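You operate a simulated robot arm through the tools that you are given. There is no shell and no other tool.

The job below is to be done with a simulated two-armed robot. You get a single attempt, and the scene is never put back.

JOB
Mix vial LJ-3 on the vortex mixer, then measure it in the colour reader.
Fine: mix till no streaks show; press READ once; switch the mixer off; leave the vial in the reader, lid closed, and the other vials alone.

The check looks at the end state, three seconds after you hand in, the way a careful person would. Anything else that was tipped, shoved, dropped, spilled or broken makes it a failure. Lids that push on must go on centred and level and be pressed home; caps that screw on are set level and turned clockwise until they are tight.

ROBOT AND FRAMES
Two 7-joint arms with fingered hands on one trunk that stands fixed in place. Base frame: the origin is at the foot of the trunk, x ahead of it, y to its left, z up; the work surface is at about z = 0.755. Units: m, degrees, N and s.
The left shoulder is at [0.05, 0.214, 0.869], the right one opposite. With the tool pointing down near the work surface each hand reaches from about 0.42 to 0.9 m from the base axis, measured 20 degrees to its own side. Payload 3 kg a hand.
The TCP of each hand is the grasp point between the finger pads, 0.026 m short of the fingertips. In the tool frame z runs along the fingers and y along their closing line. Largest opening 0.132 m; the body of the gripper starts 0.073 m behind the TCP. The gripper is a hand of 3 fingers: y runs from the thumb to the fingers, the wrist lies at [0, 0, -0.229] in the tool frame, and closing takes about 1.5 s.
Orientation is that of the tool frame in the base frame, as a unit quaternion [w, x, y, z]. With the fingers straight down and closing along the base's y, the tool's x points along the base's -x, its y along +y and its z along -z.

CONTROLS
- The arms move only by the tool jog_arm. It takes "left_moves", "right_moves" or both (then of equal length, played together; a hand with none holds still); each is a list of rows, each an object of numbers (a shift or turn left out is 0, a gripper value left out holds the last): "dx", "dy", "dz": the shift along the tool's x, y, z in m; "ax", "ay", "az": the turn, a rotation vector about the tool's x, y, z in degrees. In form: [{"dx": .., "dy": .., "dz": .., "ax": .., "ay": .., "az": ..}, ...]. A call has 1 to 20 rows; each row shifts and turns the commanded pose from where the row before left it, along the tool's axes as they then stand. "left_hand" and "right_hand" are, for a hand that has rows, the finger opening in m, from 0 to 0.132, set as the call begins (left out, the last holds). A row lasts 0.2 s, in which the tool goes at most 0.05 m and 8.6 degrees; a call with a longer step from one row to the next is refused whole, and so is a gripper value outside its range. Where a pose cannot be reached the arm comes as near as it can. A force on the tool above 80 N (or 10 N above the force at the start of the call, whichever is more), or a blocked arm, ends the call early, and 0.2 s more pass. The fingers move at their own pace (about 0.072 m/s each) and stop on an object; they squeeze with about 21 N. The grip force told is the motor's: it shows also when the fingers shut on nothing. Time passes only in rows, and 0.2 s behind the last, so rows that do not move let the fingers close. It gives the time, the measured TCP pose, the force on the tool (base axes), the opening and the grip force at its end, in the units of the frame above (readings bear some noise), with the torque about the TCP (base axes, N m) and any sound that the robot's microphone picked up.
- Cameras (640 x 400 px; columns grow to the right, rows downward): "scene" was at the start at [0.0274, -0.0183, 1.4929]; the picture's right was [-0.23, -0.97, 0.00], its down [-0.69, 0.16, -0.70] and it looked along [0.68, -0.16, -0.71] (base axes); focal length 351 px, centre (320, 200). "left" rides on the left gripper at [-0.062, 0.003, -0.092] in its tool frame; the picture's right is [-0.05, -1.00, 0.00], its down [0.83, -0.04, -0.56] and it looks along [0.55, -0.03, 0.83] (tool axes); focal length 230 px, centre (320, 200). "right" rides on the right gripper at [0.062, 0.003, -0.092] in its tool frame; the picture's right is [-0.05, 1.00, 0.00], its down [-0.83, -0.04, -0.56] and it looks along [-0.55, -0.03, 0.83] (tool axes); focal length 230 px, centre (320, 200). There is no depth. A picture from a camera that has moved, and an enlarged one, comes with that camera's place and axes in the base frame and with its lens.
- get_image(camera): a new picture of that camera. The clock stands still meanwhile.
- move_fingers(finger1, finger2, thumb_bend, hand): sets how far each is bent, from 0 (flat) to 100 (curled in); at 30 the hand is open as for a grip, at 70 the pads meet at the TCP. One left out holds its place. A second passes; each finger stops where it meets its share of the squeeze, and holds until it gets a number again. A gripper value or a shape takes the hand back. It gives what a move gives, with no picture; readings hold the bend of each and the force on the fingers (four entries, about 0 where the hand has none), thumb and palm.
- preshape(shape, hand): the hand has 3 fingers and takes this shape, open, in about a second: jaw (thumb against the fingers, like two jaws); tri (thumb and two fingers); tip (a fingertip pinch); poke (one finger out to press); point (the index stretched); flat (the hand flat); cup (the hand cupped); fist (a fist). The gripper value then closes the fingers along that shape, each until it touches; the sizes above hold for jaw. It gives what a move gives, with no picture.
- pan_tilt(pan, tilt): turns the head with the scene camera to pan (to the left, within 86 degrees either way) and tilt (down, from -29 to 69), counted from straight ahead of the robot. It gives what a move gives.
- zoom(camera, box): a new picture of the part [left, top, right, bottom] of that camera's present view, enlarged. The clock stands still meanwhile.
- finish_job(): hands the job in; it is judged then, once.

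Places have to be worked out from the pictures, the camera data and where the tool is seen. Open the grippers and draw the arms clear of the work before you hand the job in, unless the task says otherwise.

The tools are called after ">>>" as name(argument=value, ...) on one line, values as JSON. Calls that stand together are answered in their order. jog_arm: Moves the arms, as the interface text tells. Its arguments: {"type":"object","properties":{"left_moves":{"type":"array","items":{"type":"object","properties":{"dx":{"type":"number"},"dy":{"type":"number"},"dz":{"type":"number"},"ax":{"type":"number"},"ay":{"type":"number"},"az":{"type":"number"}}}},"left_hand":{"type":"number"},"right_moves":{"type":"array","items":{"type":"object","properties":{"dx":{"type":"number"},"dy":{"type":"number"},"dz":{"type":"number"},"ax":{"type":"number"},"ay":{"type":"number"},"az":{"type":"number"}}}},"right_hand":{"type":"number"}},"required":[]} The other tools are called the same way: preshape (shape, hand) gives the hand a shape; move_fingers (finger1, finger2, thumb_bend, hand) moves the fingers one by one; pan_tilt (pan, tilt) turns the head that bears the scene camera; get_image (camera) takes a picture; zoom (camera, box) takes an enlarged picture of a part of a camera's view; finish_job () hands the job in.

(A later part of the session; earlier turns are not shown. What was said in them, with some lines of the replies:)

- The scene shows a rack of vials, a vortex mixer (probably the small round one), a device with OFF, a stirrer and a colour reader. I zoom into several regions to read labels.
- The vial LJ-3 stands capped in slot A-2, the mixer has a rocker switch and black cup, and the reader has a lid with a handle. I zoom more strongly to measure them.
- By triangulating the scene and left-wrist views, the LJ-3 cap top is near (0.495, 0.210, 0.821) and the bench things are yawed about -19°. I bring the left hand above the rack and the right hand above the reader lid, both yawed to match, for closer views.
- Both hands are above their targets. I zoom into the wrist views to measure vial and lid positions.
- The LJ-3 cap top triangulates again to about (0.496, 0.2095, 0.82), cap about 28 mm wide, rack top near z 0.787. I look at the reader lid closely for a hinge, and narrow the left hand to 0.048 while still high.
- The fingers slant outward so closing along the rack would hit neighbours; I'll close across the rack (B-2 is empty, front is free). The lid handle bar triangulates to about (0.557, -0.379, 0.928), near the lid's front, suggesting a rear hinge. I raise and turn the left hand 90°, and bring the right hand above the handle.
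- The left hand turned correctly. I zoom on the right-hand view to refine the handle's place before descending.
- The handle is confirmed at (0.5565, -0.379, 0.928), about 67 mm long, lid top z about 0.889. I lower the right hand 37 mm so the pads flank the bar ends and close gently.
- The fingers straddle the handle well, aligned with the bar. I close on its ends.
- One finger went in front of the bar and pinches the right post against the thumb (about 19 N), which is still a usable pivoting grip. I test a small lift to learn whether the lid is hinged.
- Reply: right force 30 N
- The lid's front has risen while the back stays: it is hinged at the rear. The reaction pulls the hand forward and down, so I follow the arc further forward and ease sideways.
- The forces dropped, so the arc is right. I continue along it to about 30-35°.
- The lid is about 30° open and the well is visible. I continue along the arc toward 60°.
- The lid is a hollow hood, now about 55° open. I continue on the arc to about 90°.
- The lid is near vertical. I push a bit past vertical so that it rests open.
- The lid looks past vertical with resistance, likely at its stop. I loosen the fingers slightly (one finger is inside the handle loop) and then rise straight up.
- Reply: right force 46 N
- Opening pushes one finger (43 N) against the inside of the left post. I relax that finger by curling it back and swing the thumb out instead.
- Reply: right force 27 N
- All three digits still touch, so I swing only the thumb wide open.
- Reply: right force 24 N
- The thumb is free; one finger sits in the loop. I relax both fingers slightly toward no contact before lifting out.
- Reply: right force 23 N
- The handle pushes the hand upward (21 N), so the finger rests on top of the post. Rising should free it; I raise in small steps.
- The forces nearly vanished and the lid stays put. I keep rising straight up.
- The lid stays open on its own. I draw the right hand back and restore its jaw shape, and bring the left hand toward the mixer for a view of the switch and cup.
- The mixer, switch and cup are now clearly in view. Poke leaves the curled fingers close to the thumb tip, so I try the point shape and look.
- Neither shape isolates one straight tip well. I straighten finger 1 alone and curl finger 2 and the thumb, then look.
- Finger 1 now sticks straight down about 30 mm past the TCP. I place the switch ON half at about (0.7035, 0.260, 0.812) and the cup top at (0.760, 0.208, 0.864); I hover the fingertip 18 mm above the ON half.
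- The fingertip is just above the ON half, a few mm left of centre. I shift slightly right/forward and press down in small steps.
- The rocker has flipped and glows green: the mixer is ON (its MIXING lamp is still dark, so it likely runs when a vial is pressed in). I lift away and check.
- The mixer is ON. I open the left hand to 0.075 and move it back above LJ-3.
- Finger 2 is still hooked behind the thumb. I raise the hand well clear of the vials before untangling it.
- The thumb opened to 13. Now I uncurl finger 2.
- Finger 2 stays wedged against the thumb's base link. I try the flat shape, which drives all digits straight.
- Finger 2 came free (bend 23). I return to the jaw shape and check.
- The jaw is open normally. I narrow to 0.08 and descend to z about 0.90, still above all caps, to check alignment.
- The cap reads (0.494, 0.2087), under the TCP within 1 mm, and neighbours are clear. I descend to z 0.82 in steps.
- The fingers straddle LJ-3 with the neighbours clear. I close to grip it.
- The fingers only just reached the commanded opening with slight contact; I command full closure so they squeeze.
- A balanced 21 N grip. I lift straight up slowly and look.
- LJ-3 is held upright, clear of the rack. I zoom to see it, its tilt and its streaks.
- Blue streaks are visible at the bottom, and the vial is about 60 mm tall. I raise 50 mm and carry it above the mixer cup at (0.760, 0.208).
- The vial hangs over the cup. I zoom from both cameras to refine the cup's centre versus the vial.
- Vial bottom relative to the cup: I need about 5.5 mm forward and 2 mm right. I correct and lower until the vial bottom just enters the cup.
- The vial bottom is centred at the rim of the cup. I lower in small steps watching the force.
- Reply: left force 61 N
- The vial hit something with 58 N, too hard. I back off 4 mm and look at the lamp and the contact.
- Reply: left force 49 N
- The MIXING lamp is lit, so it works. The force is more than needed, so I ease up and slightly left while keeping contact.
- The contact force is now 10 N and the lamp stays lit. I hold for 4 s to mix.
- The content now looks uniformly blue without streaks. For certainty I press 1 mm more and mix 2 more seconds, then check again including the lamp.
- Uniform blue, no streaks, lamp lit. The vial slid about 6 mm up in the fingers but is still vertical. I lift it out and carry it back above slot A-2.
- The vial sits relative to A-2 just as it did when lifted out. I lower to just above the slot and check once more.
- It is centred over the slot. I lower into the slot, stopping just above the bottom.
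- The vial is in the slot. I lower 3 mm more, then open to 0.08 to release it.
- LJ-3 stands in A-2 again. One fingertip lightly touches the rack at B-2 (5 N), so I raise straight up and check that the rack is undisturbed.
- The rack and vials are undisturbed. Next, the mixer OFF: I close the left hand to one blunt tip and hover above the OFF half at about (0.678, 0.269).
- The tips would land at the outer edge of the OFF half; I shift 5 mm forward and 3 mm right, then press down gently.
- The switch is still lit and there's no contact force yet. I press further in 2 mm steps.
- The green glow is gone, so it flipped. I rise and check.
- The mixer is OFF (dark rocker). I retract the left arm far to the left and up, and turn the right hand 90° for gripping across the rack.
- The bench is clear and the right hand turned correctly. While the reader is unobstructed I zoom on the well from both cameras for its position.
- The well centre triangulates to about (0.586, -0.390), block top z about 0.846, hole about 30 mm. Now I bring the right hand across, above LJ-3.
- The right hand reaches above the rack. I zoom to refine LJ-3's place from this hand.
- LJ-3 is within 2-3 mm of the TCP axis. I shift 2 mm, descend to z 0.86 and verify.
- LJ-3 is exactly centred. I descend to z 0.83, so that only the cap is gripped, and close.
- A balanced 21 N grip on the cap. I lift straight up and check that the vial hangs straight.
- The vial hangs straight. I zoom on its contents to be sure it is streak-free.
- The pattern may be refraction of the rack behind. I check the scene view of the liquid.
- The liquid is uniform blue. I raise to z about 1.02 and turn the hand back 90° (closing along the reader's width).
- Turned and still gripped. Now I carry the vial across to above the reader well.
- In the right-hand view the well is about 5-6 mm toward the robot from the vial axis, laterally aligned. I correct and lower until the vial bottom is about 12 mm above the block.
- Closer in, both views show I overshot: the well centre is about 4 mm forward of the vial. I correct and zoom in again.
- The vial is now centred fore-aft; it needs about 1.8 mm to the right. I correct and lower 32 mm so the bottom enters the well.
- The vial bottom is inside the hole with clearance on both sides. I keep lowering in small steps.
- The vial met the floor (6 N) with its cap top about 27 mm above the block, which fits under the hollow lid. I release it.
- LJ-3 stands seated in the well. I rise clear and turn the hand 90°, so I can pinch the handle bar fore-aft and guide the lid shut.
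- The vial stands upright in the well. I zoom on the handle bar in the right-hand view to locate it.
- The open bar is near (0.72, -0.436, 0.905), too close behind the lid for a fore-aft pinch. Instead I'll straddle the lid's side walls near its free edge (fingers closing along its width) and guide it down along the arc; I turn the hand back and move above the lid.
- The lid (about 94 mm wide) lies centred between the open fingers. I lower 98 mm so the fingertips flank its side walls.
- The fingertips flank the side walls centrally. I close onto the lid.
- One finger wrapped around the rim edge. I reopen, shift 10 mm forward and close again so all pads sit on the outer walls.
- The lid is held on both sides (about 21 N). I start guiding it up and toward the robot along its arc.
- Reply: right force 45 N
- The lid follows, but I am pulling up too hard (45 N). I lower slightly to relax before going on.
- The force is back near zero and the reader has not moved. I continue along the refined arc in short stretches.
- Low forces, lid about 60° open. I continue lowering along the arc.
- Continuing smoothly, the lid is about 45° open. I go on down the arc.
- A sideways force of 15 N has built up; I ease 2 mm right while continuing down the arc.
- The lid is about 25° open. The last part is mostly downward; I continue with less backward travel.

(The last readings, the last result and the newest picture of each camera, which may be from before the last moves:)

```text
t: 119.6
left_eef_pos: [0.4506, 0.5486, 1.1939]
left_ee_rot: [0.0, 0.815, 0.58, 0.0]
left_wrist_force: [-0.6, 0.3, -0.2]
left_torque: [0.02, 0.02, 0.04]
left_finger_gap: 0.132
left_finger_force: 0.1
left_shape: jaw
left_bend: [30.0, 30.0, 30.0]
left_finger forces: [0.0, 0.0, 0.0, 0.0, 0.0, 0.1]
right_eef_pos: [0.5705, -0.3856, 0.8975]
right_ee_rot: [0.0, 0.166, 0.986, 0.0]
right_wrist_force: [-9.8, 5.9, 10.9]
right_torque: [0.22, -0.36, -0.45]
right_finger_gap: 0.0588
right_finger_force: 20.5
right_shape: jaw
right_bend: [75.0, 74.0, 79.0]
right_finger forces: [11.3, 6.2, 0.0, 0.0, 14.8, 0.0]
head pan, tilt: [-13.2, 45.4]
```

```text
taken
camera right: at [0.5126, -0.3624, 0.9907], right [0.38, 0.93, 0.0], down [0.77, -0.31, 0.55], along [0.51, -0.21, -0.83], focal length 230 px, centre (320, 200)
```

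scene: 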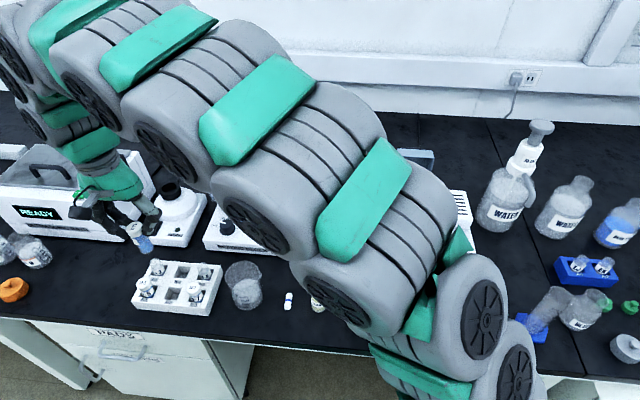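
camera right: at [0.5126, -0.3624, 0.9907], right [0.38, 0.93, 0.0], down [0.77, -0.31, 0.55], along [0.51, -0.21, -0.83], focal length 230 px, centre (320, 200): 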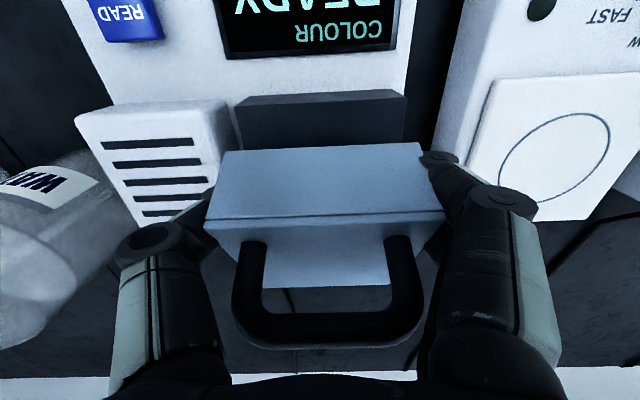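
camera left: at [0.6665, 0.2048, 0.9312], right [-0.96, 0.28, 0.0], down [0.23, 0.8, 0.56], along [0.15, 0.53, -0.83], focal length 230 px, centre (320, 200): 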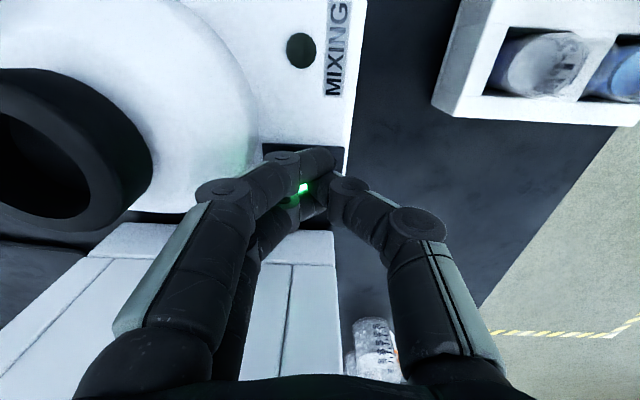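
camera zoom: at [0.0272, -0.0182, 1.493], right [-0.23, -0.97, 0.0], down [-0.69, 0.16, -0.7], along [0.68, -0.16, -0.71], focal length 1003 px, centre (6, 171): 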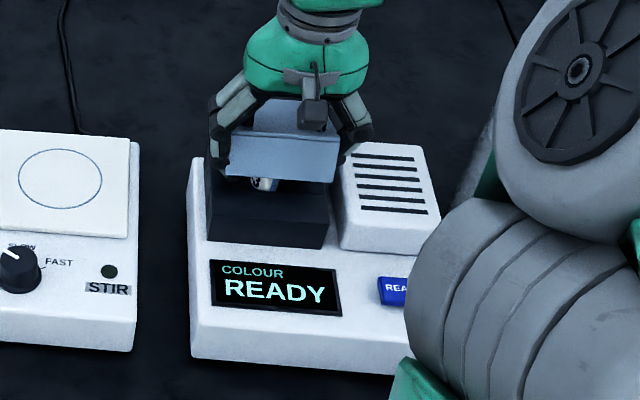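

The fingertips are slipping under the rim with the lid about 18° open. I open the hand, letting it settle the last few centimetres.

>>> jog_arm(right_moves=[{}, {}, {}, {}, {}], right_hand=0.132)

>>> zoom(camera="scene", box=[370, 140, 490, 280])

>>> get_image(camera="right")

```text
t: 120.8
left_eef_pos: [0.4516, 0.5482, 1.1944]
left_ee_rot: [-0.001, 0.814, 0.58, 0.0]
left_wrist_force: [-0.1, 0.4, -0.3]
left_torque: [-0.01, 0.03, -0.01]
left_finger_gap: 0.1321
left_finger_force: 0.1
left_shape: jaw
left_bend: [30.0, 30.0, 30.0]
left_finger forces: [0.0, 0.1, 0.1, 0.0, 0.0, 0.0]
right_eef_pos: [0.5698, -0.3859, 0.8981]
right_ee_rot: [0.0, 0.166, 0.986, -0.001]
right_wrist_force: [0.6, 0.2, 0.4]
right_torque: [0.02, 0.02, 0.02]
right_finger_gap: 0.1318
right_finger_force: 0.2
right_shape: jaw
right_bend: [30.0, 30.0, 30.0]
right_finger forces: [0.0, 0.0, 0.0, 0.1, 0.0, 0.1]
head pan, tilt: [-13.2, 45.4]
```

```text
2.86 times, centred on (430, 210) of scene
camera zoom: at [0.0274, -0.0183, 1.4929], right [-0.23, -0.97, 0.0], down [-0.69, 0.16, -0.7], along [0.68, -0.16, -0.71], focal length 1003 px, centre (6, 171)
```

zoom: 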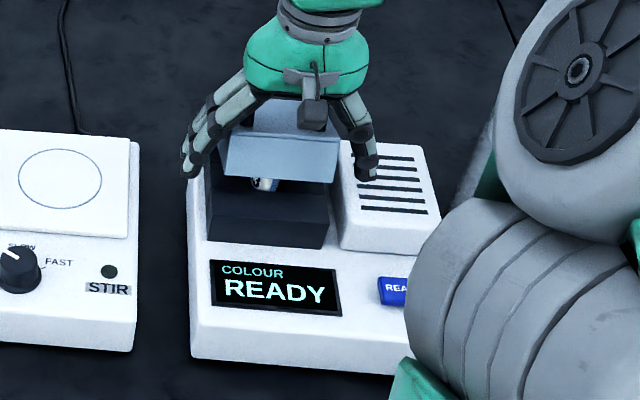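

```text
taken
camera right: at [0.5129, -0.3626, 0.9905], right [0.38, 0.93, 0.0], down [0.77, -0.31, 0.56], along [0.51, -0.21, -0.83], focal length 230 px, centre (320, 200)
```

right: 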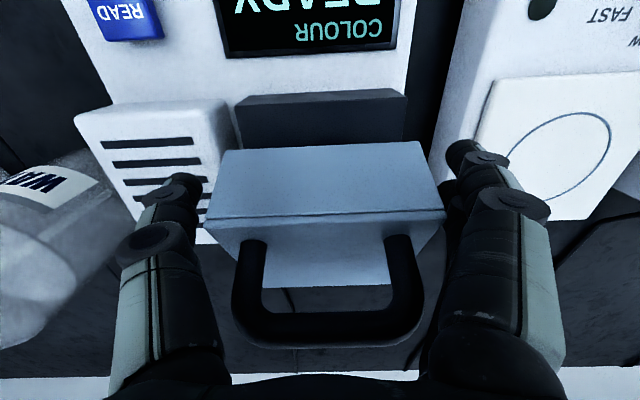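

The hinge has friction and holds the lid at about 20°. I rise, close the hand and press on the handle bar to close it fully; first I get a view for the bar's position.

>>> jog_arm(right_moves=[{"dz": -0.03}, {"dz": -0.045}, {"dz": -0.045}, {}])

>>> jog_arm(right_moves=[{}, {}, {}, {}, {}, {}, {}], right_hand=0.0)

>>> zoom(camera="right", box=[220, 60, 420, 200])

>>> zoom(camera="scene", box=[380, 150, 470, 230])

```text
t: 121.8
left_eef_pos: [0.4506, 0.5467, 1.1943]
left_ee_rot: [0.0, 0.814, 0.581, 0.0]
left_wrist_force: [0.1, -1.2, -0.6]
left_torque: [0.03, 0.03, 0.0]
left_finger_gap: 0.132
left_finger_force: 0.0
left_shape: jaw
left_bend: [30.0, 30.0, 30.0]
left_finger forces: [0.1, 0.0, 0.1, 0.0, 0.1, 0.0]
right_eef_pos: [0.5721, -0.3839, 1.0173]
right_ee_rot: [-0.001, 0.166, 0.986, 0.0]
right_wrist_force: [0.3, 0.6, -0.1]
right_torque: [0.01, -0.04, 0.01]
right_finger_gap: 0.1319
right_finger_force: 0.0
right_shape: jaw
right_bend: [30.0, 30.0, 30.0]
right_finger forces: [0.1, 0.1, 0.1, 0.0, 0.1, 0.0]
head pan, tilt: [-13.2, 45.4]
```

```text
t: 123.4
left_eef_pos: [0.4506, 0.5481, 1.194]
left_ee_rot: [0.0, 0.814, 0.58, 0.001]
left_wrist_force: [-0.2, -1.1, 0.0]
left_torque: [-0.01, 0.0, 0.02]
left_finger_gap: 0.1318
left_finger_force: 0.1
left_shape: jaw
left_bend: [30.0, 30.0, 30.0]
left_finger forces: [0.0, 0.0, 0.1, 0.1, 0.0, 0.0]
right_eef_pos: [0.5713, -0.384, 1.0171]
right_ee_rot: [0.0, 0.166, 0.986, 0.0]
right_wrist_force: [-0.7, -0.5, -0.1]
right_torque: [0.02, 0.0, -0.01]
right_finger_gap: 0.0002
right_finger_force: 21.2
right_shape: jaw
right_bend: [63.0, 63.0, 66.0]
right_finger forces: [0.0, 0.0, 0.1, 0.0, 0.0, 0.0]
head pan, tilt: [-13.2, 45.4]
```

```text
2.86 times, centred on (320, 130) of right
camera zoom: at [0.5144, -0.3613, 1.1105], right [0.38, 0.93, 0.0], down [0.77, -0.31, 0.56], along [0.51, -0.21, -0.83], focal length 657 px, centre (320, 400)
```

zoom: 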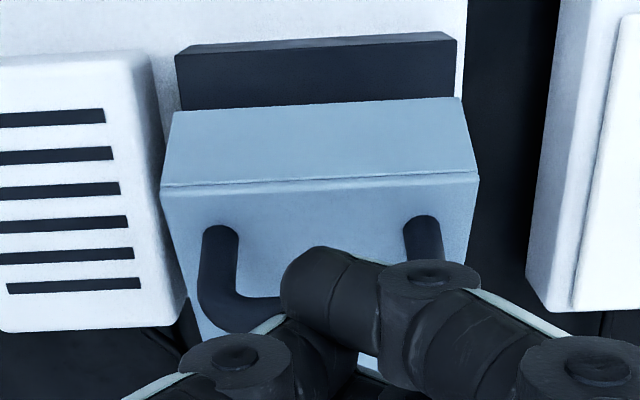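

```text
5.00 times, centred on (425, 190) of scene
camera zoom: at [0.0274, -0.0183, 1.4929], right [-0.23, -0.97, 0.0], down [-0.69, 0.16, -0.7], along [0.68, -0.16, -0.71], focal length 1755 px, centre (-205, 250)
```

zoom: 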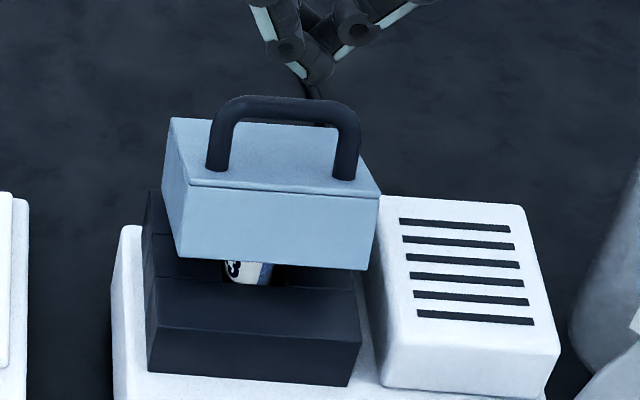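

The bar is at about (0.590, -0.391, 0.945), lid about 20° open; closing moves the bar mostly toward the robot. I place the closed fingertips behind the bar (above the lid) to pull it closed.

>>> jog_arm(right_moves=[{"dx": -0.025}, {"dx": -0.024}, {"dz": 0.03}, {"dz": 0.025}, {"dz": 0.01}, {}])

>>> get_image(camera="right")

>>> zoom(camera="scene", box=[380, 150, 470, 230])

```text
t: 124.8
left_eef_pos: [0.4504, 0.5474, 1.1949]
left_ee_rot: [0.0, 0.814, 0.58, 0.0]
left_wrist_force: [-0.8, 0.1, -0.6]
left_torque: [-0.03, -0.02, 0.0]
left_finger_gap: 0.1318
left_finger_force: 0.1
left_shape: jaw
left_bend: [30.0, 30.0, 30.0]
left_finger forces: [0.1, 0.0, 0.0, 0.0, 0.1, 0.0]
right_eef_pos: [0.6161, -0.4029, 0.9528]
right_ee_rot: [0.0, 0.166, 0.986, -0.001]
right_wrist_force: [0.8, -0.9, 0.1]
right_torque: [0.01, -0.02, -0.03]
right_finger_gap: 0.0004
right_finger_force: 21.2
right_shape: jaw
right_bend: [63.0, 63.0, 66.0]
right_finger forces: [0.1, 0.0, 0.1, 0.1, 0.0, 0.0]
head pan, tilt: [-13.2, 45.4]
```

```text
taken
camera right: at [0.5596, -0.3788, 1.0453], right [0.38, 0.93, 0.0], down [0.77, -0.31, 0.56], along [0.51, -0.21, -0.83], focal length 230 px, centre (320, 200)
```

right: 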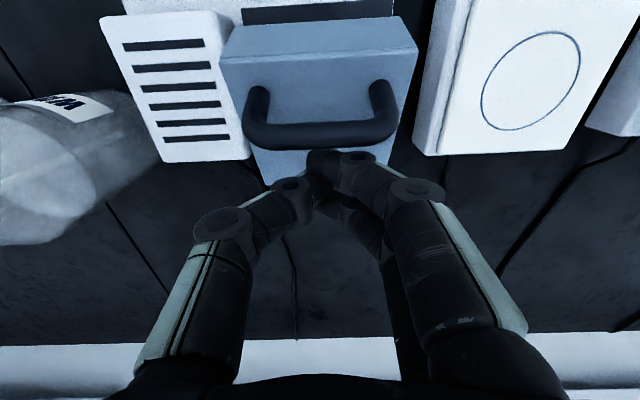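

```text
5.00 times, centred on (425, 190) of scene
camera zoom: at [0.0274, -0.0183, 1.4929], right [-0.23, -0.97, 0.0], down [-0.69, 0.16, -0.7], along [0.68, -0.16, -0.71], focal length 1755 px, centre (-205, 250)
```

zoom: 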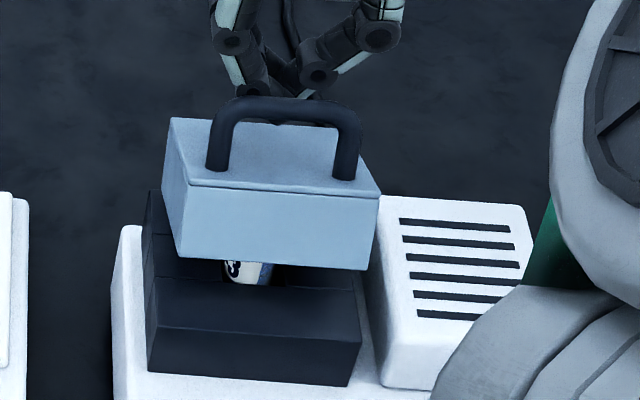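

The fingertips are right behind the bar. I pull toward the robot and slightly down.

>>> jog_arm(right_moves=[{"dx": 0.005, "dz": 0.001}, {"dx": 0.005, "dz": 0.0015}, {"dx": 0.005, "dz": 0.002}, {"dx": 0.005, "dz": 0.002}, {"dx": 0.005, "dz": 0.002}, {"dx": 0.005, "dz": 0.0025}, {}])

>>> zoom(camera="scene", box=[380, 150, 470, 230])

>>> get_image(camera="right")

```text
t: 126.4
left_eef_pos: [0.4503, 0.5481, 1.194]
left_ee_rot: [-0.001, 0.815, 0.58, 0.0]
left_wrist_force: [-1.4, -0.1, 0.0]
left_torque: [0.0, -0.01, 0.02]
left_finger_gap: 0.1317
left_finger_force: 0.1
left_shape: jaw
left_bend: [30.0, 30.0, 30.0]
left_finger forces: [0.1, 0.0, 0.1, 0.0, 0.0, 0.0]
right_eef_pos: [0.5878, -0.3928, 0.9409]
right_ee_rot: [0.0, 0.166, 0.986, 0.0]
right_wrist_force: [0.2, -0.7, 0.7]
right_torque: [-0.01, -0.03, 0.0]
right_finger_gap: 0.0
right_finger_force: 21.1
right_shape: jaw
right_bend: [63.0, 63.0, 66.0]
right_finger forces: [0.0, 0.0, 0.0, 0.0, 0.0, 0.0]
head pan, tilt: [-13.2, 45.4]
```

```text
5.00 times, centred on (425, 190) of scene
camera zoom: at [0.0274, -0.0183, 1.4929], right [-0.23, -0.97, 0.0], down [-0.69, 0.16, -0.7], along [0.68, -0.16, -0.71], focal length 1755 px, centre (-205, 250)
```

zoom: 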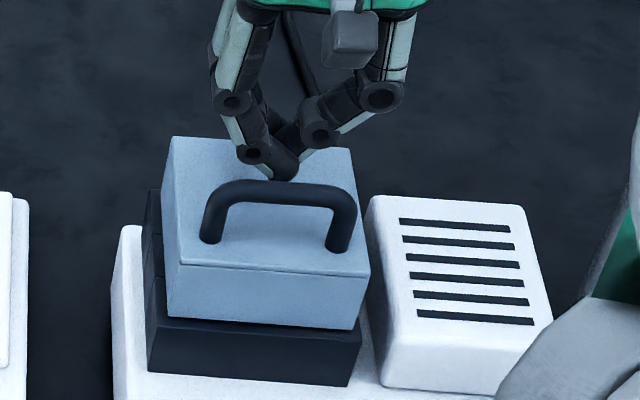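

```text
taken
camera right: at [0.5312, -0.3691, 1.0337], right [0.38, 0.93, 0.0], down [0.77, -0.31, 0.55], along [0.51, -0.21, -0.83], focal length 230 px, centre (320, 200)
```

right: 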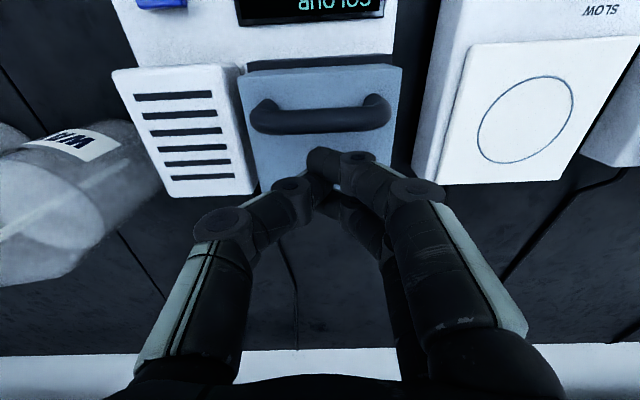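

The lid has closed. I lift the hand out and compare with the original closed view.

>>> jog_arm(right_moves=[{"dx": -0.004, "dz": -0.01}, {"dz": -0.03}, {"dz": -0.04}, {"dz": -0.04}, {}])

>>> zoom(camera="scene", box=[370, 140, 480, 240])

>>> get_image(camera="right")

```text
t: 127.6
left_eef_pos: [0.4504, 0.5468, 1.1964]
left_ee_rot: [0.0, 0.815, 0.58, -0.001]
left_wrist_force: [0.2, -0.5, 0.4]
left_torque: [0.0, -0.01, -0.02]
left_finger_gap: 0.1319
left_finger_force: 0.1
left_shape: jaw
left_bend: [30.0, 30.0, 30.0]
left_finger forces: [0.0, 0.0, 0.0, 0.0, 0.0, 0.0]
right_eef_pos: [0.5932, -0.3927, 1.0614]
right_ee_rot: [0.0, 0.166, 0.986, 0.0]
right_wrist_force: [0.6, 0.1, -0.3]
right_torque: [-0.03, -0.02, 0.01]
right_finger_gap: 0.0002
right_finger_force: 21.2
right_shape: jaw
right_bend: [63.0, 63.0, 66.0]
right_finger forces: [0.0, 0.0, 0.0, 0.0, 0.1, 0.0]
head pan, tilt: [-13.2, 45.4]
```

```text
4.00 times, centred on (425, 190) of scene
camera zoom: at [0.0274, -0.0183, 1.4929], right [-0.23, -0.97, 0.0], down [-0.69, 0.16, -0.7], along [0.68, -0.16, -0.71], focal length 1404 px, centre (-100, 240)
```

zoom: 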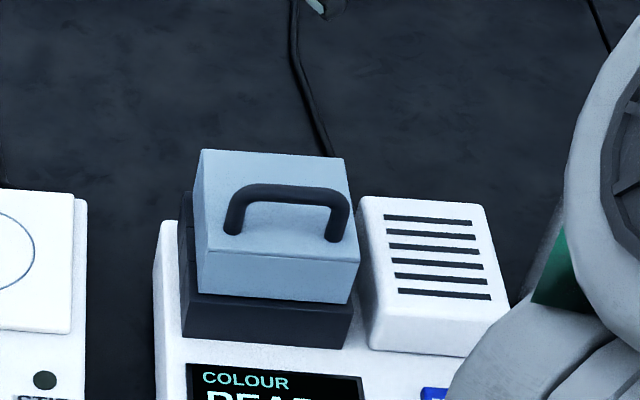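

```text
taken
camera right: at [0.5359, -0.3697, 1.1537], right [0.38, 0.93, 0.0], down [0.77, -0.31, 0.56], along [0.51, -0.21, -0.83], focal length 230 px, centre (320, 200)
```

right: 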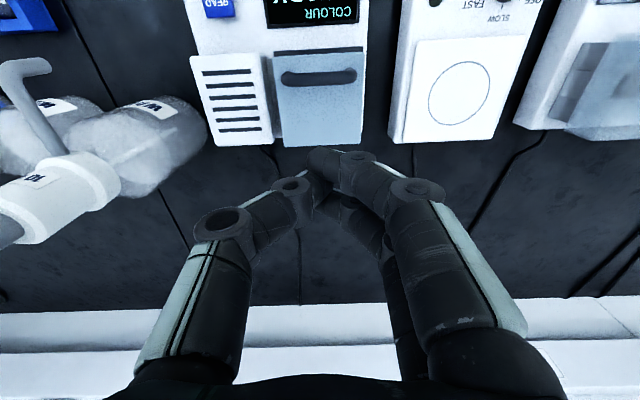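

The lid view matches the original closed one exactly. Next, READ: I move the closed right hand to above the button (around (0.458, -0.460)) and look.

>>> jog_arm(right_moves=[{"dx": 0.0264, "dy": -0.0269, "dz": 0.0}, {"dx": 0.0264, "dy": -0.0269, "dz": 0.01}, {"dx": 0.0264, "dy": -0.0269, "dz": 0.03}, {"dx": 0.0264, "dy": -0.0269, "dz": 0.03}, {}])

>>> get_image(camera="right")

>>> get_image(camera="scene")

```text
t: 128.8
left_eef_pos: [0.4509, 0.5473, 1.1946]
left_ee_rot: [0.0, 0.815, 0.58, 0.0]
left_wrist_force: [-0.4, -0.9, 0.2]
left_torque: [0.01, 0.03, 0.01]
left_finger_gap: 0.132
left_finger_force: 0.1
left_shape: jaw
left_bend: [30.0, 30.0, 30.0]
left_finger forces: [0.0, 0.1, 0.1, 0.0, 0.0, 0.0]
right_eef_pos: [0.4571, -0.4605, 0.9906]
right_ee_rot: [0.0, 0.166, 0.986, 0.0]
right_wrist_force: [0.4, -0.6, 0.4]
right_torque: [0.02, 0.01, 0.0]
right_finger_gap: 0.0001
right_finger_force: 20.6
right_shape: jaw
right_bend: [63.0, 63.0, 66.0]
right_finger forces: [0.0, 0.0, 0.0, 0.0, 0.0, 0.0]
head pan, tilt: [-13.2, 45.4]
```

```text
taken
camera right: at [0.4004, -0.4369, 1.0842], right [0.38, 0.93, 0.0], down [0.77, -0.31, 0.56], along [0.52, -0.21, -0.83], focal length 230 px, centre (320, 200)
```

right: 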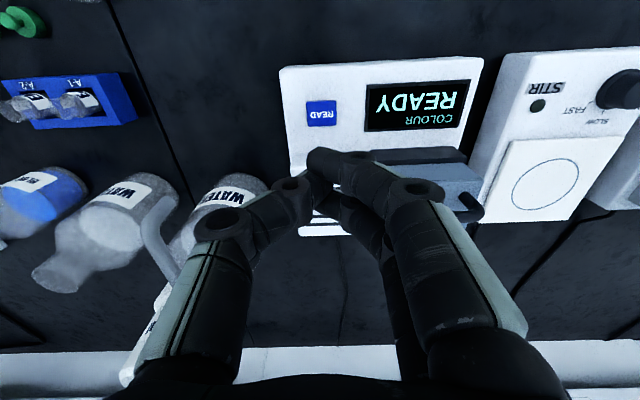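

```text
taken
```

scene: 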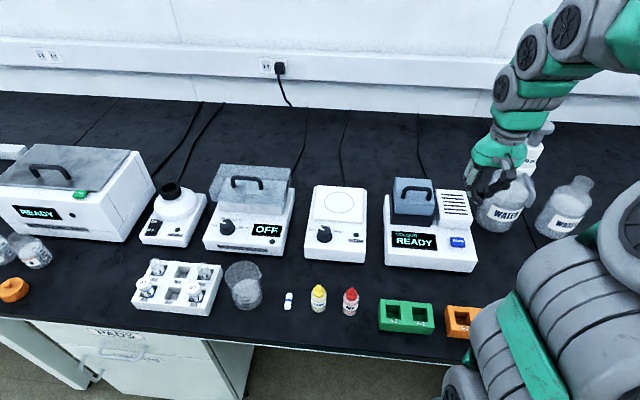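

READ is in clear view. I zoom in both cameras to fix its place.

>>> zoom(camera="right", box=[270, 60, 390, 190])

>>> zoom(camera="scene", box=[420, 170, 500, 280])

```text
3.08 times, centred on (330, 125) of right
camera zoom: at [0.4004, -0.4369, 1.0842], right [0.38, 0.93, 0.0], down [0.77, -0.31, 0.56], along [0.52, -0.21, -0.83], focal length 708 px, centre (289, 431)
```

zoom: 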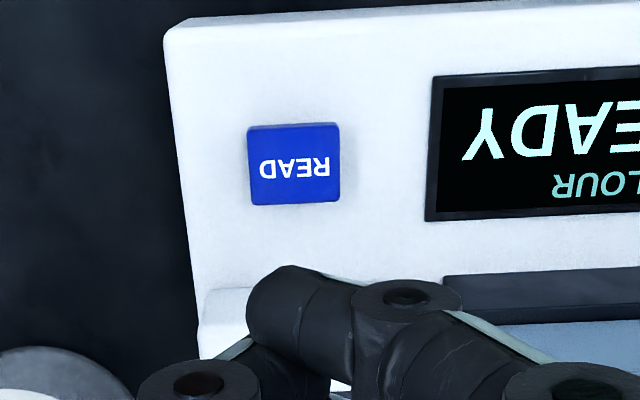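

```text
3.64 times, centred on (460, 225) of scene
camera zoom: at [0.0274, -0.0184, 1.4929], right [-0.23, -0.97, 0.0], down [-0.69, 0.16, -0.7], along [0.68, -0.16, -0.71], focal length 1276 px, centre (-189, 109)
```

zoom: 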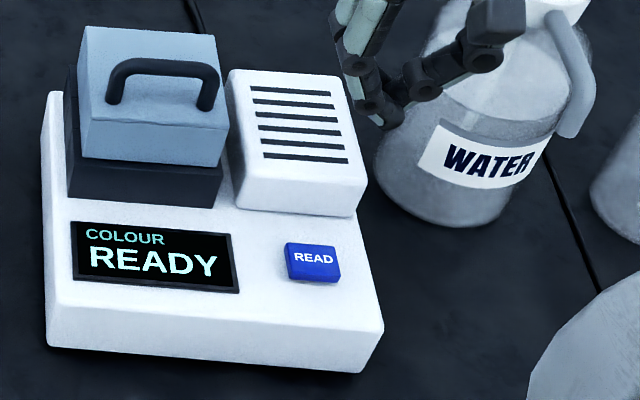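

READ's top is at about (0.454, -0.456, 0.829). I align the closed fingertips and descend to just above it.

>>> jog_arm(right_moves=[{"dx": 0.004, "dy": 0.006}, {"dz": 0.04}, {"dz": 0.035}, {"dz": 0.025}, {"dz": 0.012}, {}])

>>> zoom(camera="right", box=[240, 80, 440, 240])

>>> zoom(camera="scene", box=[420, 190, 490, 270])

```text
t: 130.2
left_eef_pos: [0.4506, 0.5484, 1.1943]
left_ee_rot: [0.0, 0.814, 0.58, -0.001]
left_wrist_force: [0.3, 0.6, 0.1]
left_torque: [0.0, 0.01, 0.01]
left_finger_gap: 0.1322
left_finger_force: 0.0
left_shape: jaw
left_bend: [30.0, 30.0, 30.0]
left_finger forces: [0.1, 0.0, 0.0, 0.0, 0.0, 0.0]
right_eef_pos: [0.454, -0.453, 0.8802]
right_ee_rot: [0.0, 0.165, 0.986, 0.0]
right_wrist_force: [-0.8, 0.1, -0.4]
right_torque: [0.0, -0.01, 0.01]
right_finger_gap: 0.0004
right_finger_force: 20.9
right_shape: jaw
right_bend: [63.0, 63.0, 66.0]
right_finger forces: [0.1, 0.0, 0.1, 0.0, 0.0, 0.0]
head pan, tilt: [-13.2, 45.4]
```

```text
2.50 times, centred on (340, 160) of right
camera zoom: at [0.3978, -0.4295, 0.9731], right [0.38, 0.93, 0.0], down [0.77, -0.31, 0.55], along [0.51, -0.21, -0.83], focal length 575 px, centre (270, 300)
```

zoom: 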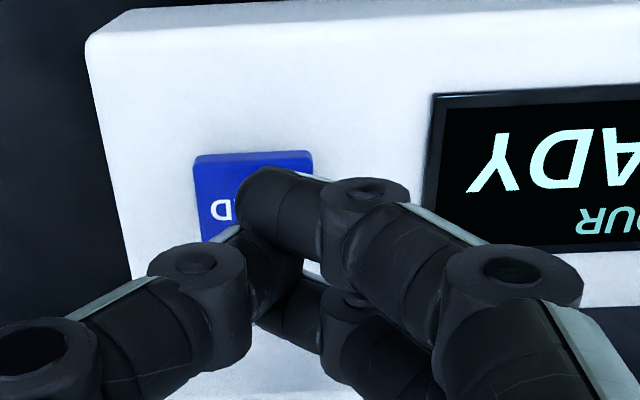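

```text
5.00 times, centred on (455, 230) of scene
camera zoom: at [0.0274, -0.0183, 1.4929], right [-0.23, -0.97, 0.0], down [-0.69, 0.16, -0.7], along [0.68, -0.16, -0.71], focal length 1755 px, centre (-355, 50)
```

zoom: 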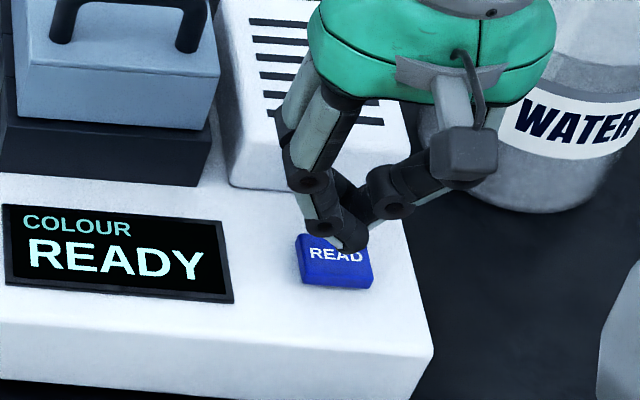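

The tips are right over READ. I press down in fine steps.

>>> jog_arm(right_moves=[{"dz": 0.006}, {"dz": 0.005}, {"dz": 0.004}, {"dz": 0.003}])

>>> zoom(camera="scene", box=[380, 190, 490, 280])

```text
t: 131.2
left_eef_pos: [0.4505, 0.5479, 1.195]
left_ee_rot: [-0.001, 0.814, 0.581, 0.001]
left_wrist_force: [-0.1, -0.3, 0.2]
left_torque: [0.03, -0.01, 0.0]
left_finger_gap: 0.1321
left_finger_force: 0.2
left_shape: jaw
left_bend: [30.0, 30.0, 30.0]
left_finger forces: [0.0, 0.0, 0.0, 0.0, 0.1, 0.0]
right_eef_pos: [0.4552, -0.4531, 0.8616]
right_ee_rot: [0.0, 0.167, 0.986, 0.0]
right_wrist_force: [-0.7, 0.4, 0.8]
right_torque: [0.0, -0.02, 0.0]
right_finger_gap: 0.0
right_finger_force: 21.5
right_shape: jaw
right_bend: [63.0, 63.0, 66.0]
right_finger forces: [0.0, 0.0, 0.0, 0.0, 0.1, 0.1]
head pan, tilt: [-13.2, 45.4]
```

```text
4.44 times, centred on (435, 235) of scene
camera zoom: at [0.0274, -0.0183, 1.4929], right [-0.23, -0.97, 0.0], down [-0.69, 0.16, -0.7], along [0.68, -0.16, -0.71], focal length 1560 px, centre (-191, 44)
```

zoom: 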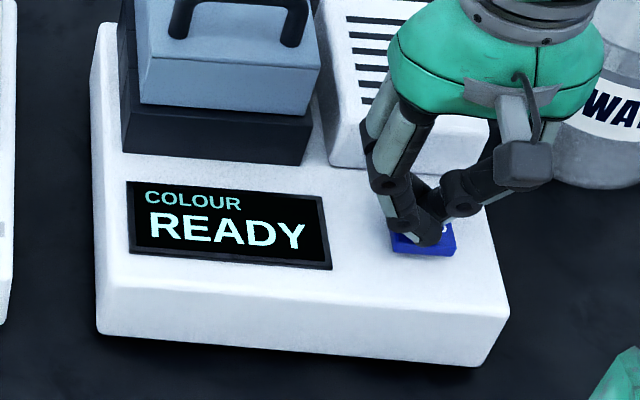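

No contact yet. I continue 2 mm at a time.

>>> jog_arm(right_moves=[{"dz": 0.002}, {"dz": 0.002}])

>>> zoom(camera="scene", box=[380, 190, 490, 280])

```text
t: 131.8
left_eef_pos: [0.4505, 0.5484, 1.195]
left_ee_rot: [0.0, 0.815, 0.58, 0.0]
left_wrist_force: [0.2, -0.2, 0.7]
left_torque: [-0.02, -0.02, 0.01]
left_finger_gap: 0.132
left_finger_force: 0.1
left_shape: jaw
left_bend: [30.0, 30.0, 30.0]
left_finger forces: [0.1, 0.0, 0.0, 0.1, 0.0, 0.0]
right_eef_pos: [0.4561, -0.4536, 0.8567]
right_ee_rot: [0.0, 0.166, 0.986, 0.0]
right_wrist_force: [-0.1, 0.1, -0.5]
right_torque: [-0.02, -0.02, 0.0]
right_finger_gap: 0.0
right_finger_force: 20.9
right_shape: jaw
right_bend: [63.0, 63.0, 66.0]
right_finger forces: [0.1, 0.0, 0.0, 0.0, 0.1, 0.0]
head pan, tilt: [-13.2, 45.4]
```

```text
4.44 times, centred on (435, 235) of scene
camera zoom: at [0.0274, -0.0183, 1.4929], right [-0.23, -0.97, 0.0], down [-0.69, 0.16, -0.7], along [0.68, -0.16, -0.71], focal length 1560 px, centre (-191, 44)
```

zoom: 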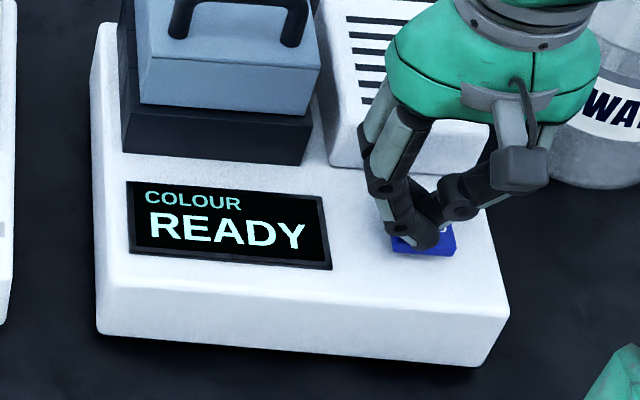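

Still no contact force; I keep going down in 2 mm steps.

>>> jog_arm(right_moves=[{"dz": 0.002}, {"dz": 0.0015}])

>>> zoom(camera="scene", box=[380, 190, 490, 280])

```text
t: 132.4
left_eef_pos: [0.4507, 0.5474, 1.1943]
left_ee_rot: [0.0, 0.814, 0.58, 0.001]
left_wrist_force: [-0.9, -0.3, 0.3]
left_torque: [0.02, 0.01, 0.01]
left_finger_gap: 0.132
left_finger_force: 0.0
left_shape: jaw
left_bend: [30.0, 30.0, 30.0]
left_finger forces: [0.1, 0.0, 0.0, 0.0, 0.0, 0.0]
right_eef_pos: [0.4563, -0.4527, 0.8536]
right_ee_rot: [0.0, 0.166, 0.986, 0.001]
right_wrist_force: [-0.6, -0.5, 0.7]
right_torque: [-0.03, -0.02, 0.05]
right_finger_gap: 0.0
right_finger_force: 21.5
right_shape: jaw
right_bend: [63.0, 63.0, 66.0]
right_finger forces: [0.1, 0.0, 0.0, 0.0, 0.1, 0.1]
head pan, tilt: [-13.2, 45.4]
```

```text
4.44 times, centred on (435, 235) of scene
camera zoom: at [0.0274, -0.0183, 1.493], right [-0.23, -0.97, 0.0], down [-0.69, 0.16, -0.7], along [0.68, -0.16, -0.71], focal length 1560 px, centre (-191, 44)
```

zoom: 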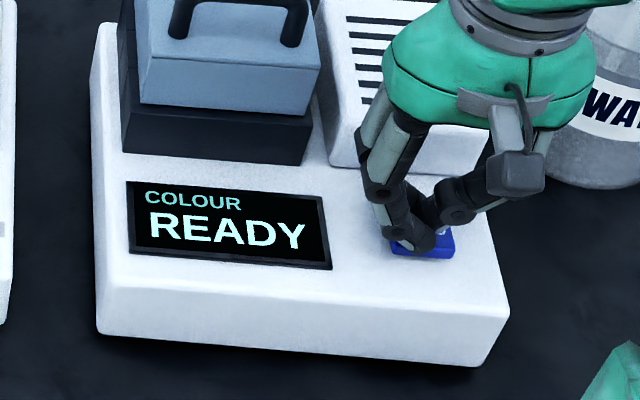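

The tip is on the button's left part; I shift 3 mm right and continue down.

>>> jog_arm(right_moves=[{"dy": -0.003}, {"dz": 0.0015}, {"dz": 0.0015}])

>>> zoom(camera="scene", box=[380, 190, 490, 280])

>>> zoom(camera="right", box=[240, 80, 440, 240])

```text
t: 133.2
left_eef_pos: [0.4501, 0.5483, 1.1952]
left_ee_rot: [0.0, 0.815, 0.58, 0.0]
left_wrist_force: [0.3, 1.0, 0.5]
left_torque: [0.01, 0.05, 0.04]
left_finger_gap: 0.1319
left_finger_force: 0.0
left_shape: jaw
left_bend: [30.0, 30.0, 30.0]
left_finger forces: [0.1, 0.0, 0.0, 0.0, 0.0, 0.1]
right_eef_pos: [0.4555, -0.4556, 0.8497]
right_ee_rot: [0.002, 0.166, 0.986, 0.0]
right_wrist_force: [-2.6, 3.8, 12.5]
right_torque: [0.08, 0.04, -0.01]
right_finger_gap: 0.0
right_finger_force: 20.6
right_shape: jaw
right_bend: [64.0, 64.0, 67.0]
right_finger forces: [0.1, 0.1, 0.1, 0.0, 0.0, 0.0]
head pan, tilt: [-13.2, 45.4]
heard: click
```

```text
4.44 times, centred on (435, 235) of scene
camera zoom: at [0.0273, -0.0182, 1.493], right [-0.23, -0.97, 0.0], down [-0.69, 0.16, -0.7], along [0.68, -0.16, -0.71], focal length 1560 px, centre (-191, 44)
```

zoom: 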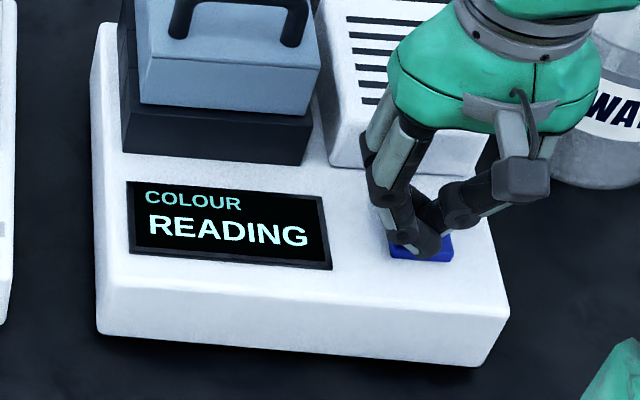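

```text
2.50 times, centred on (340, 160) of right
camera zoom: at [0.398, -0.4326, 0.9433], right [0.38, 0.93, 0.0], down [0.77, -0.31, 0.56], along [0.52, -0.21, -0.83], focal length 575 px, centre (270, 300)
```

zoom: 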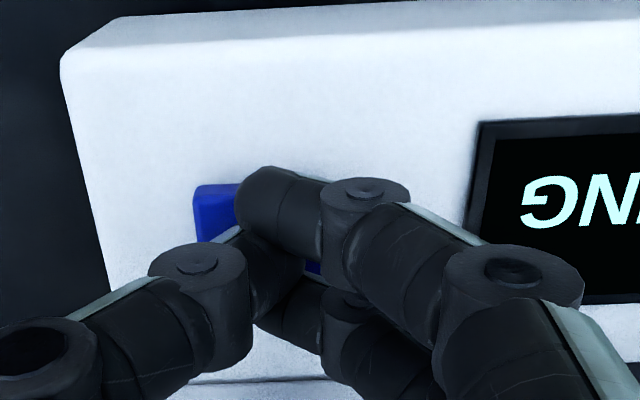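

A click was heard and the display shows READING. I lift straight off and withdraw the right hand.

>>> jog_arm(right_moves=[{"dz": -0.012}, {"dz": -0.03}, {"dz": -0.04}, {"dz": -0.045}, {"dz": -0.045}, {"dx": 0.02, "dz": -0.03}, {}])

>>> zoom(camera="scene", box=[380, 160, 490, 280])

>>> get_image(camera="scene")

```text
t: 134.8
left_eef_pos: [0.4509, 0.5489, 1.194]
left_ee_rot: [0.001, 0.815, 0.58, 0.001]
left_wrist_force: [0.3, 0.9, 1.1]
left_torque: [0.03, -0.01, 0.0]
left_finger_gap: 0.1321
left_finger_force: 0.1
left_shape: jaw
left_bend: [30.0, 30.0, 30.0]
left_finger forces: [0.1, 0.1, 0.0, 0.0, 0.0, 0.0]
right_eef_pos: [0.4344, -0.4517, 1.0504]
right_ee_rot: [0.0, 0.165, 0.986, 0.0]
right_wrist_force: [0.7, 0.0, 0.4]
right_torque: [-0.02, 0.02, 0.01]
right_finger_gap: 0.0002
right_finger_force: 21.3
right_shape: jaw
right_bend: [64.0, 64.0, 67.0]
right_finger forces: [0.0, 0.0, 0.0, 0.0, 0.1, 0.0]
head pan, tilt: [-13.2, 45.4]
```

```text
3.33 times, centred on (435, 220) of scene
camera zoom: at [0.0274, -0.0183, 1.4929], right [-0.23, -0.97, 0.0], down [-0.69, 0.16, -0.7], along [0.68, -0.16, -0.71], focal length 1170 px, centre (-63, 133)
```

zoom: 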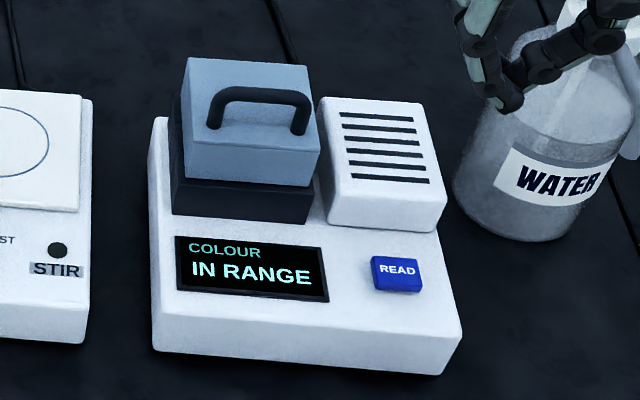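

```text
taken
```

scene: 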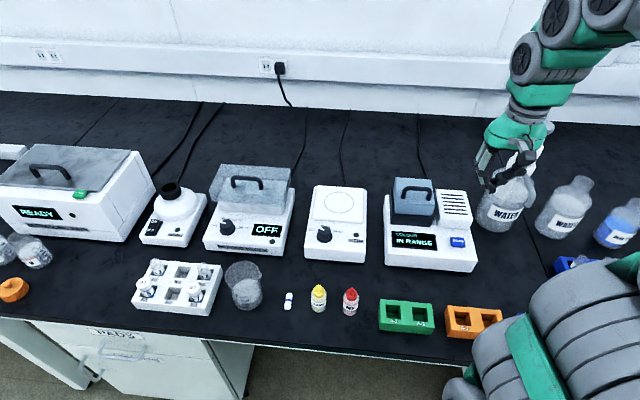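

The reader shows IN RANGE, lid closed. I raise the right hand further, open it and do a final check of rack and mixer.

>>> jog_arm(right_moves=[{"dx": 0.005, "dy": 0.01, "dz": -0.04}, {"dx": 0.005, "dy": 0.01, "dz": -0.04}, {"dy": 0.02, "dz": -0.04}, {"dy": 0.03, "dz": -0.03}, {}, {}], right_hand=0.132)

>>> get_image(camera="scene")

>>> zoom(camera="scene", box=[110, 170, 290, 320])

```text
t: 136.2
left_eef_pos: [0.4514, 0.547, 1.195]
left_ee_rot: [0.0, 0.815, 0.58, -0.001]
left_wrist_force: [-0.7, 0.4, 0.8]
left_torque: [0.01, -0.02, 0.01]
left_finger_gap: 0.1319
left_finger_force: 0.1
left_shape: jaw
left_bend: [30.0, 30.0, 30.0]
left_finger forces: [0.0, 0.0, 0.0, 0.1, 0.0, 0.0]
right_eef_pos: [0.4466, -0.3804, 1.201]
right_ee_rot: [0.0, 0.166, 0.986, 0.0]
right_wrist_force: [0.5, -0.4, 0.2]
right_torque: [-0.01, 0.0, -0.01]
right_finger_gap: 0.1318
right_finger_force: 0.0
right_shape: jaw
right_bend: [30.0, 30.0, 30.0]
right_finger forces: [0.1, 0.1, 0.1, 0.0, 0.1, 0.0]
head pan, tilt: [-13.2, 45.4]
```

```text
taken
```

scene: 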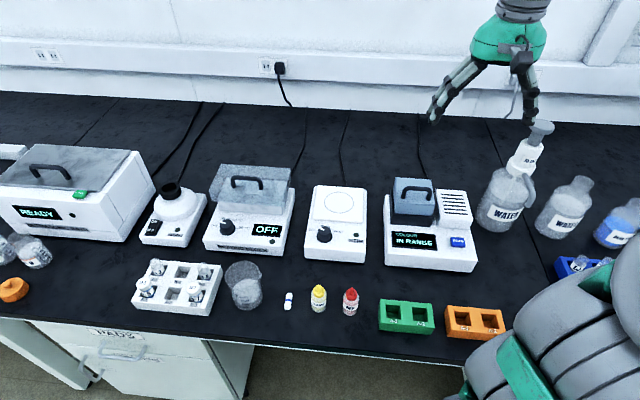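

```text
2.67 times, centred on (200, 245) of scene
camera zoom: at [0.0275, -0.0183, 1.4929], right [-0.23, -0.97, 0.0], down [-0.69, 0.16, -0.7], along [0.68, -0.16, -0.71], focal length 936 px, centre (640, 80)
```

zoom: 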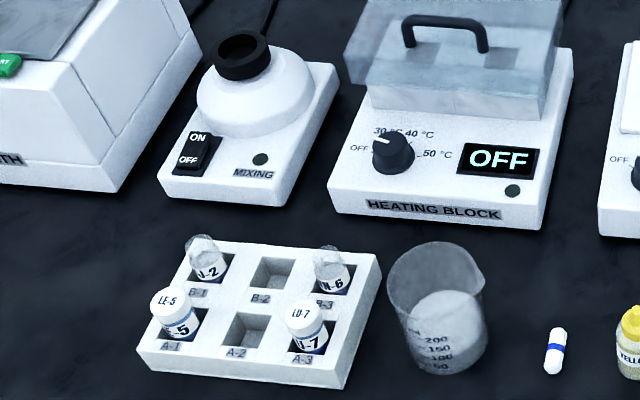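

The reader shows IN RANGE with its lid closed on LJ-3. The mixer is off, the other vials are untouched, and both hands are open and clear of the work. I hand the job in.

>>> finish_job()

```text
The job is handed in.
```

Vial LJ-3 was mixed and measured: the colour reader shows IN RANGE, and I have handed the job in.

- **Mixing:** I held LJ-3 in the vortex mixer for about 7 seconds. The liquid then looked uniformly blue with no streaks, and I switched the mixer off.
- **Measuring:** LJ-3 is in the reader with the lid closed. I pressed READ once. There was one click, and the display went from READING to IN RANGE.
- **Other vials:** the other four are still in their slots, and the rack did not visibly move. Slot A-2 is now empty.
- **Rough moments:** LJ-3 first touched the mixer cup at about 58 N. While I was closing the reader lid, the upward pull briefly reached 45 N. The later pictures show no visible damage or movement of either machine.

Both hands are open and clear of the work.
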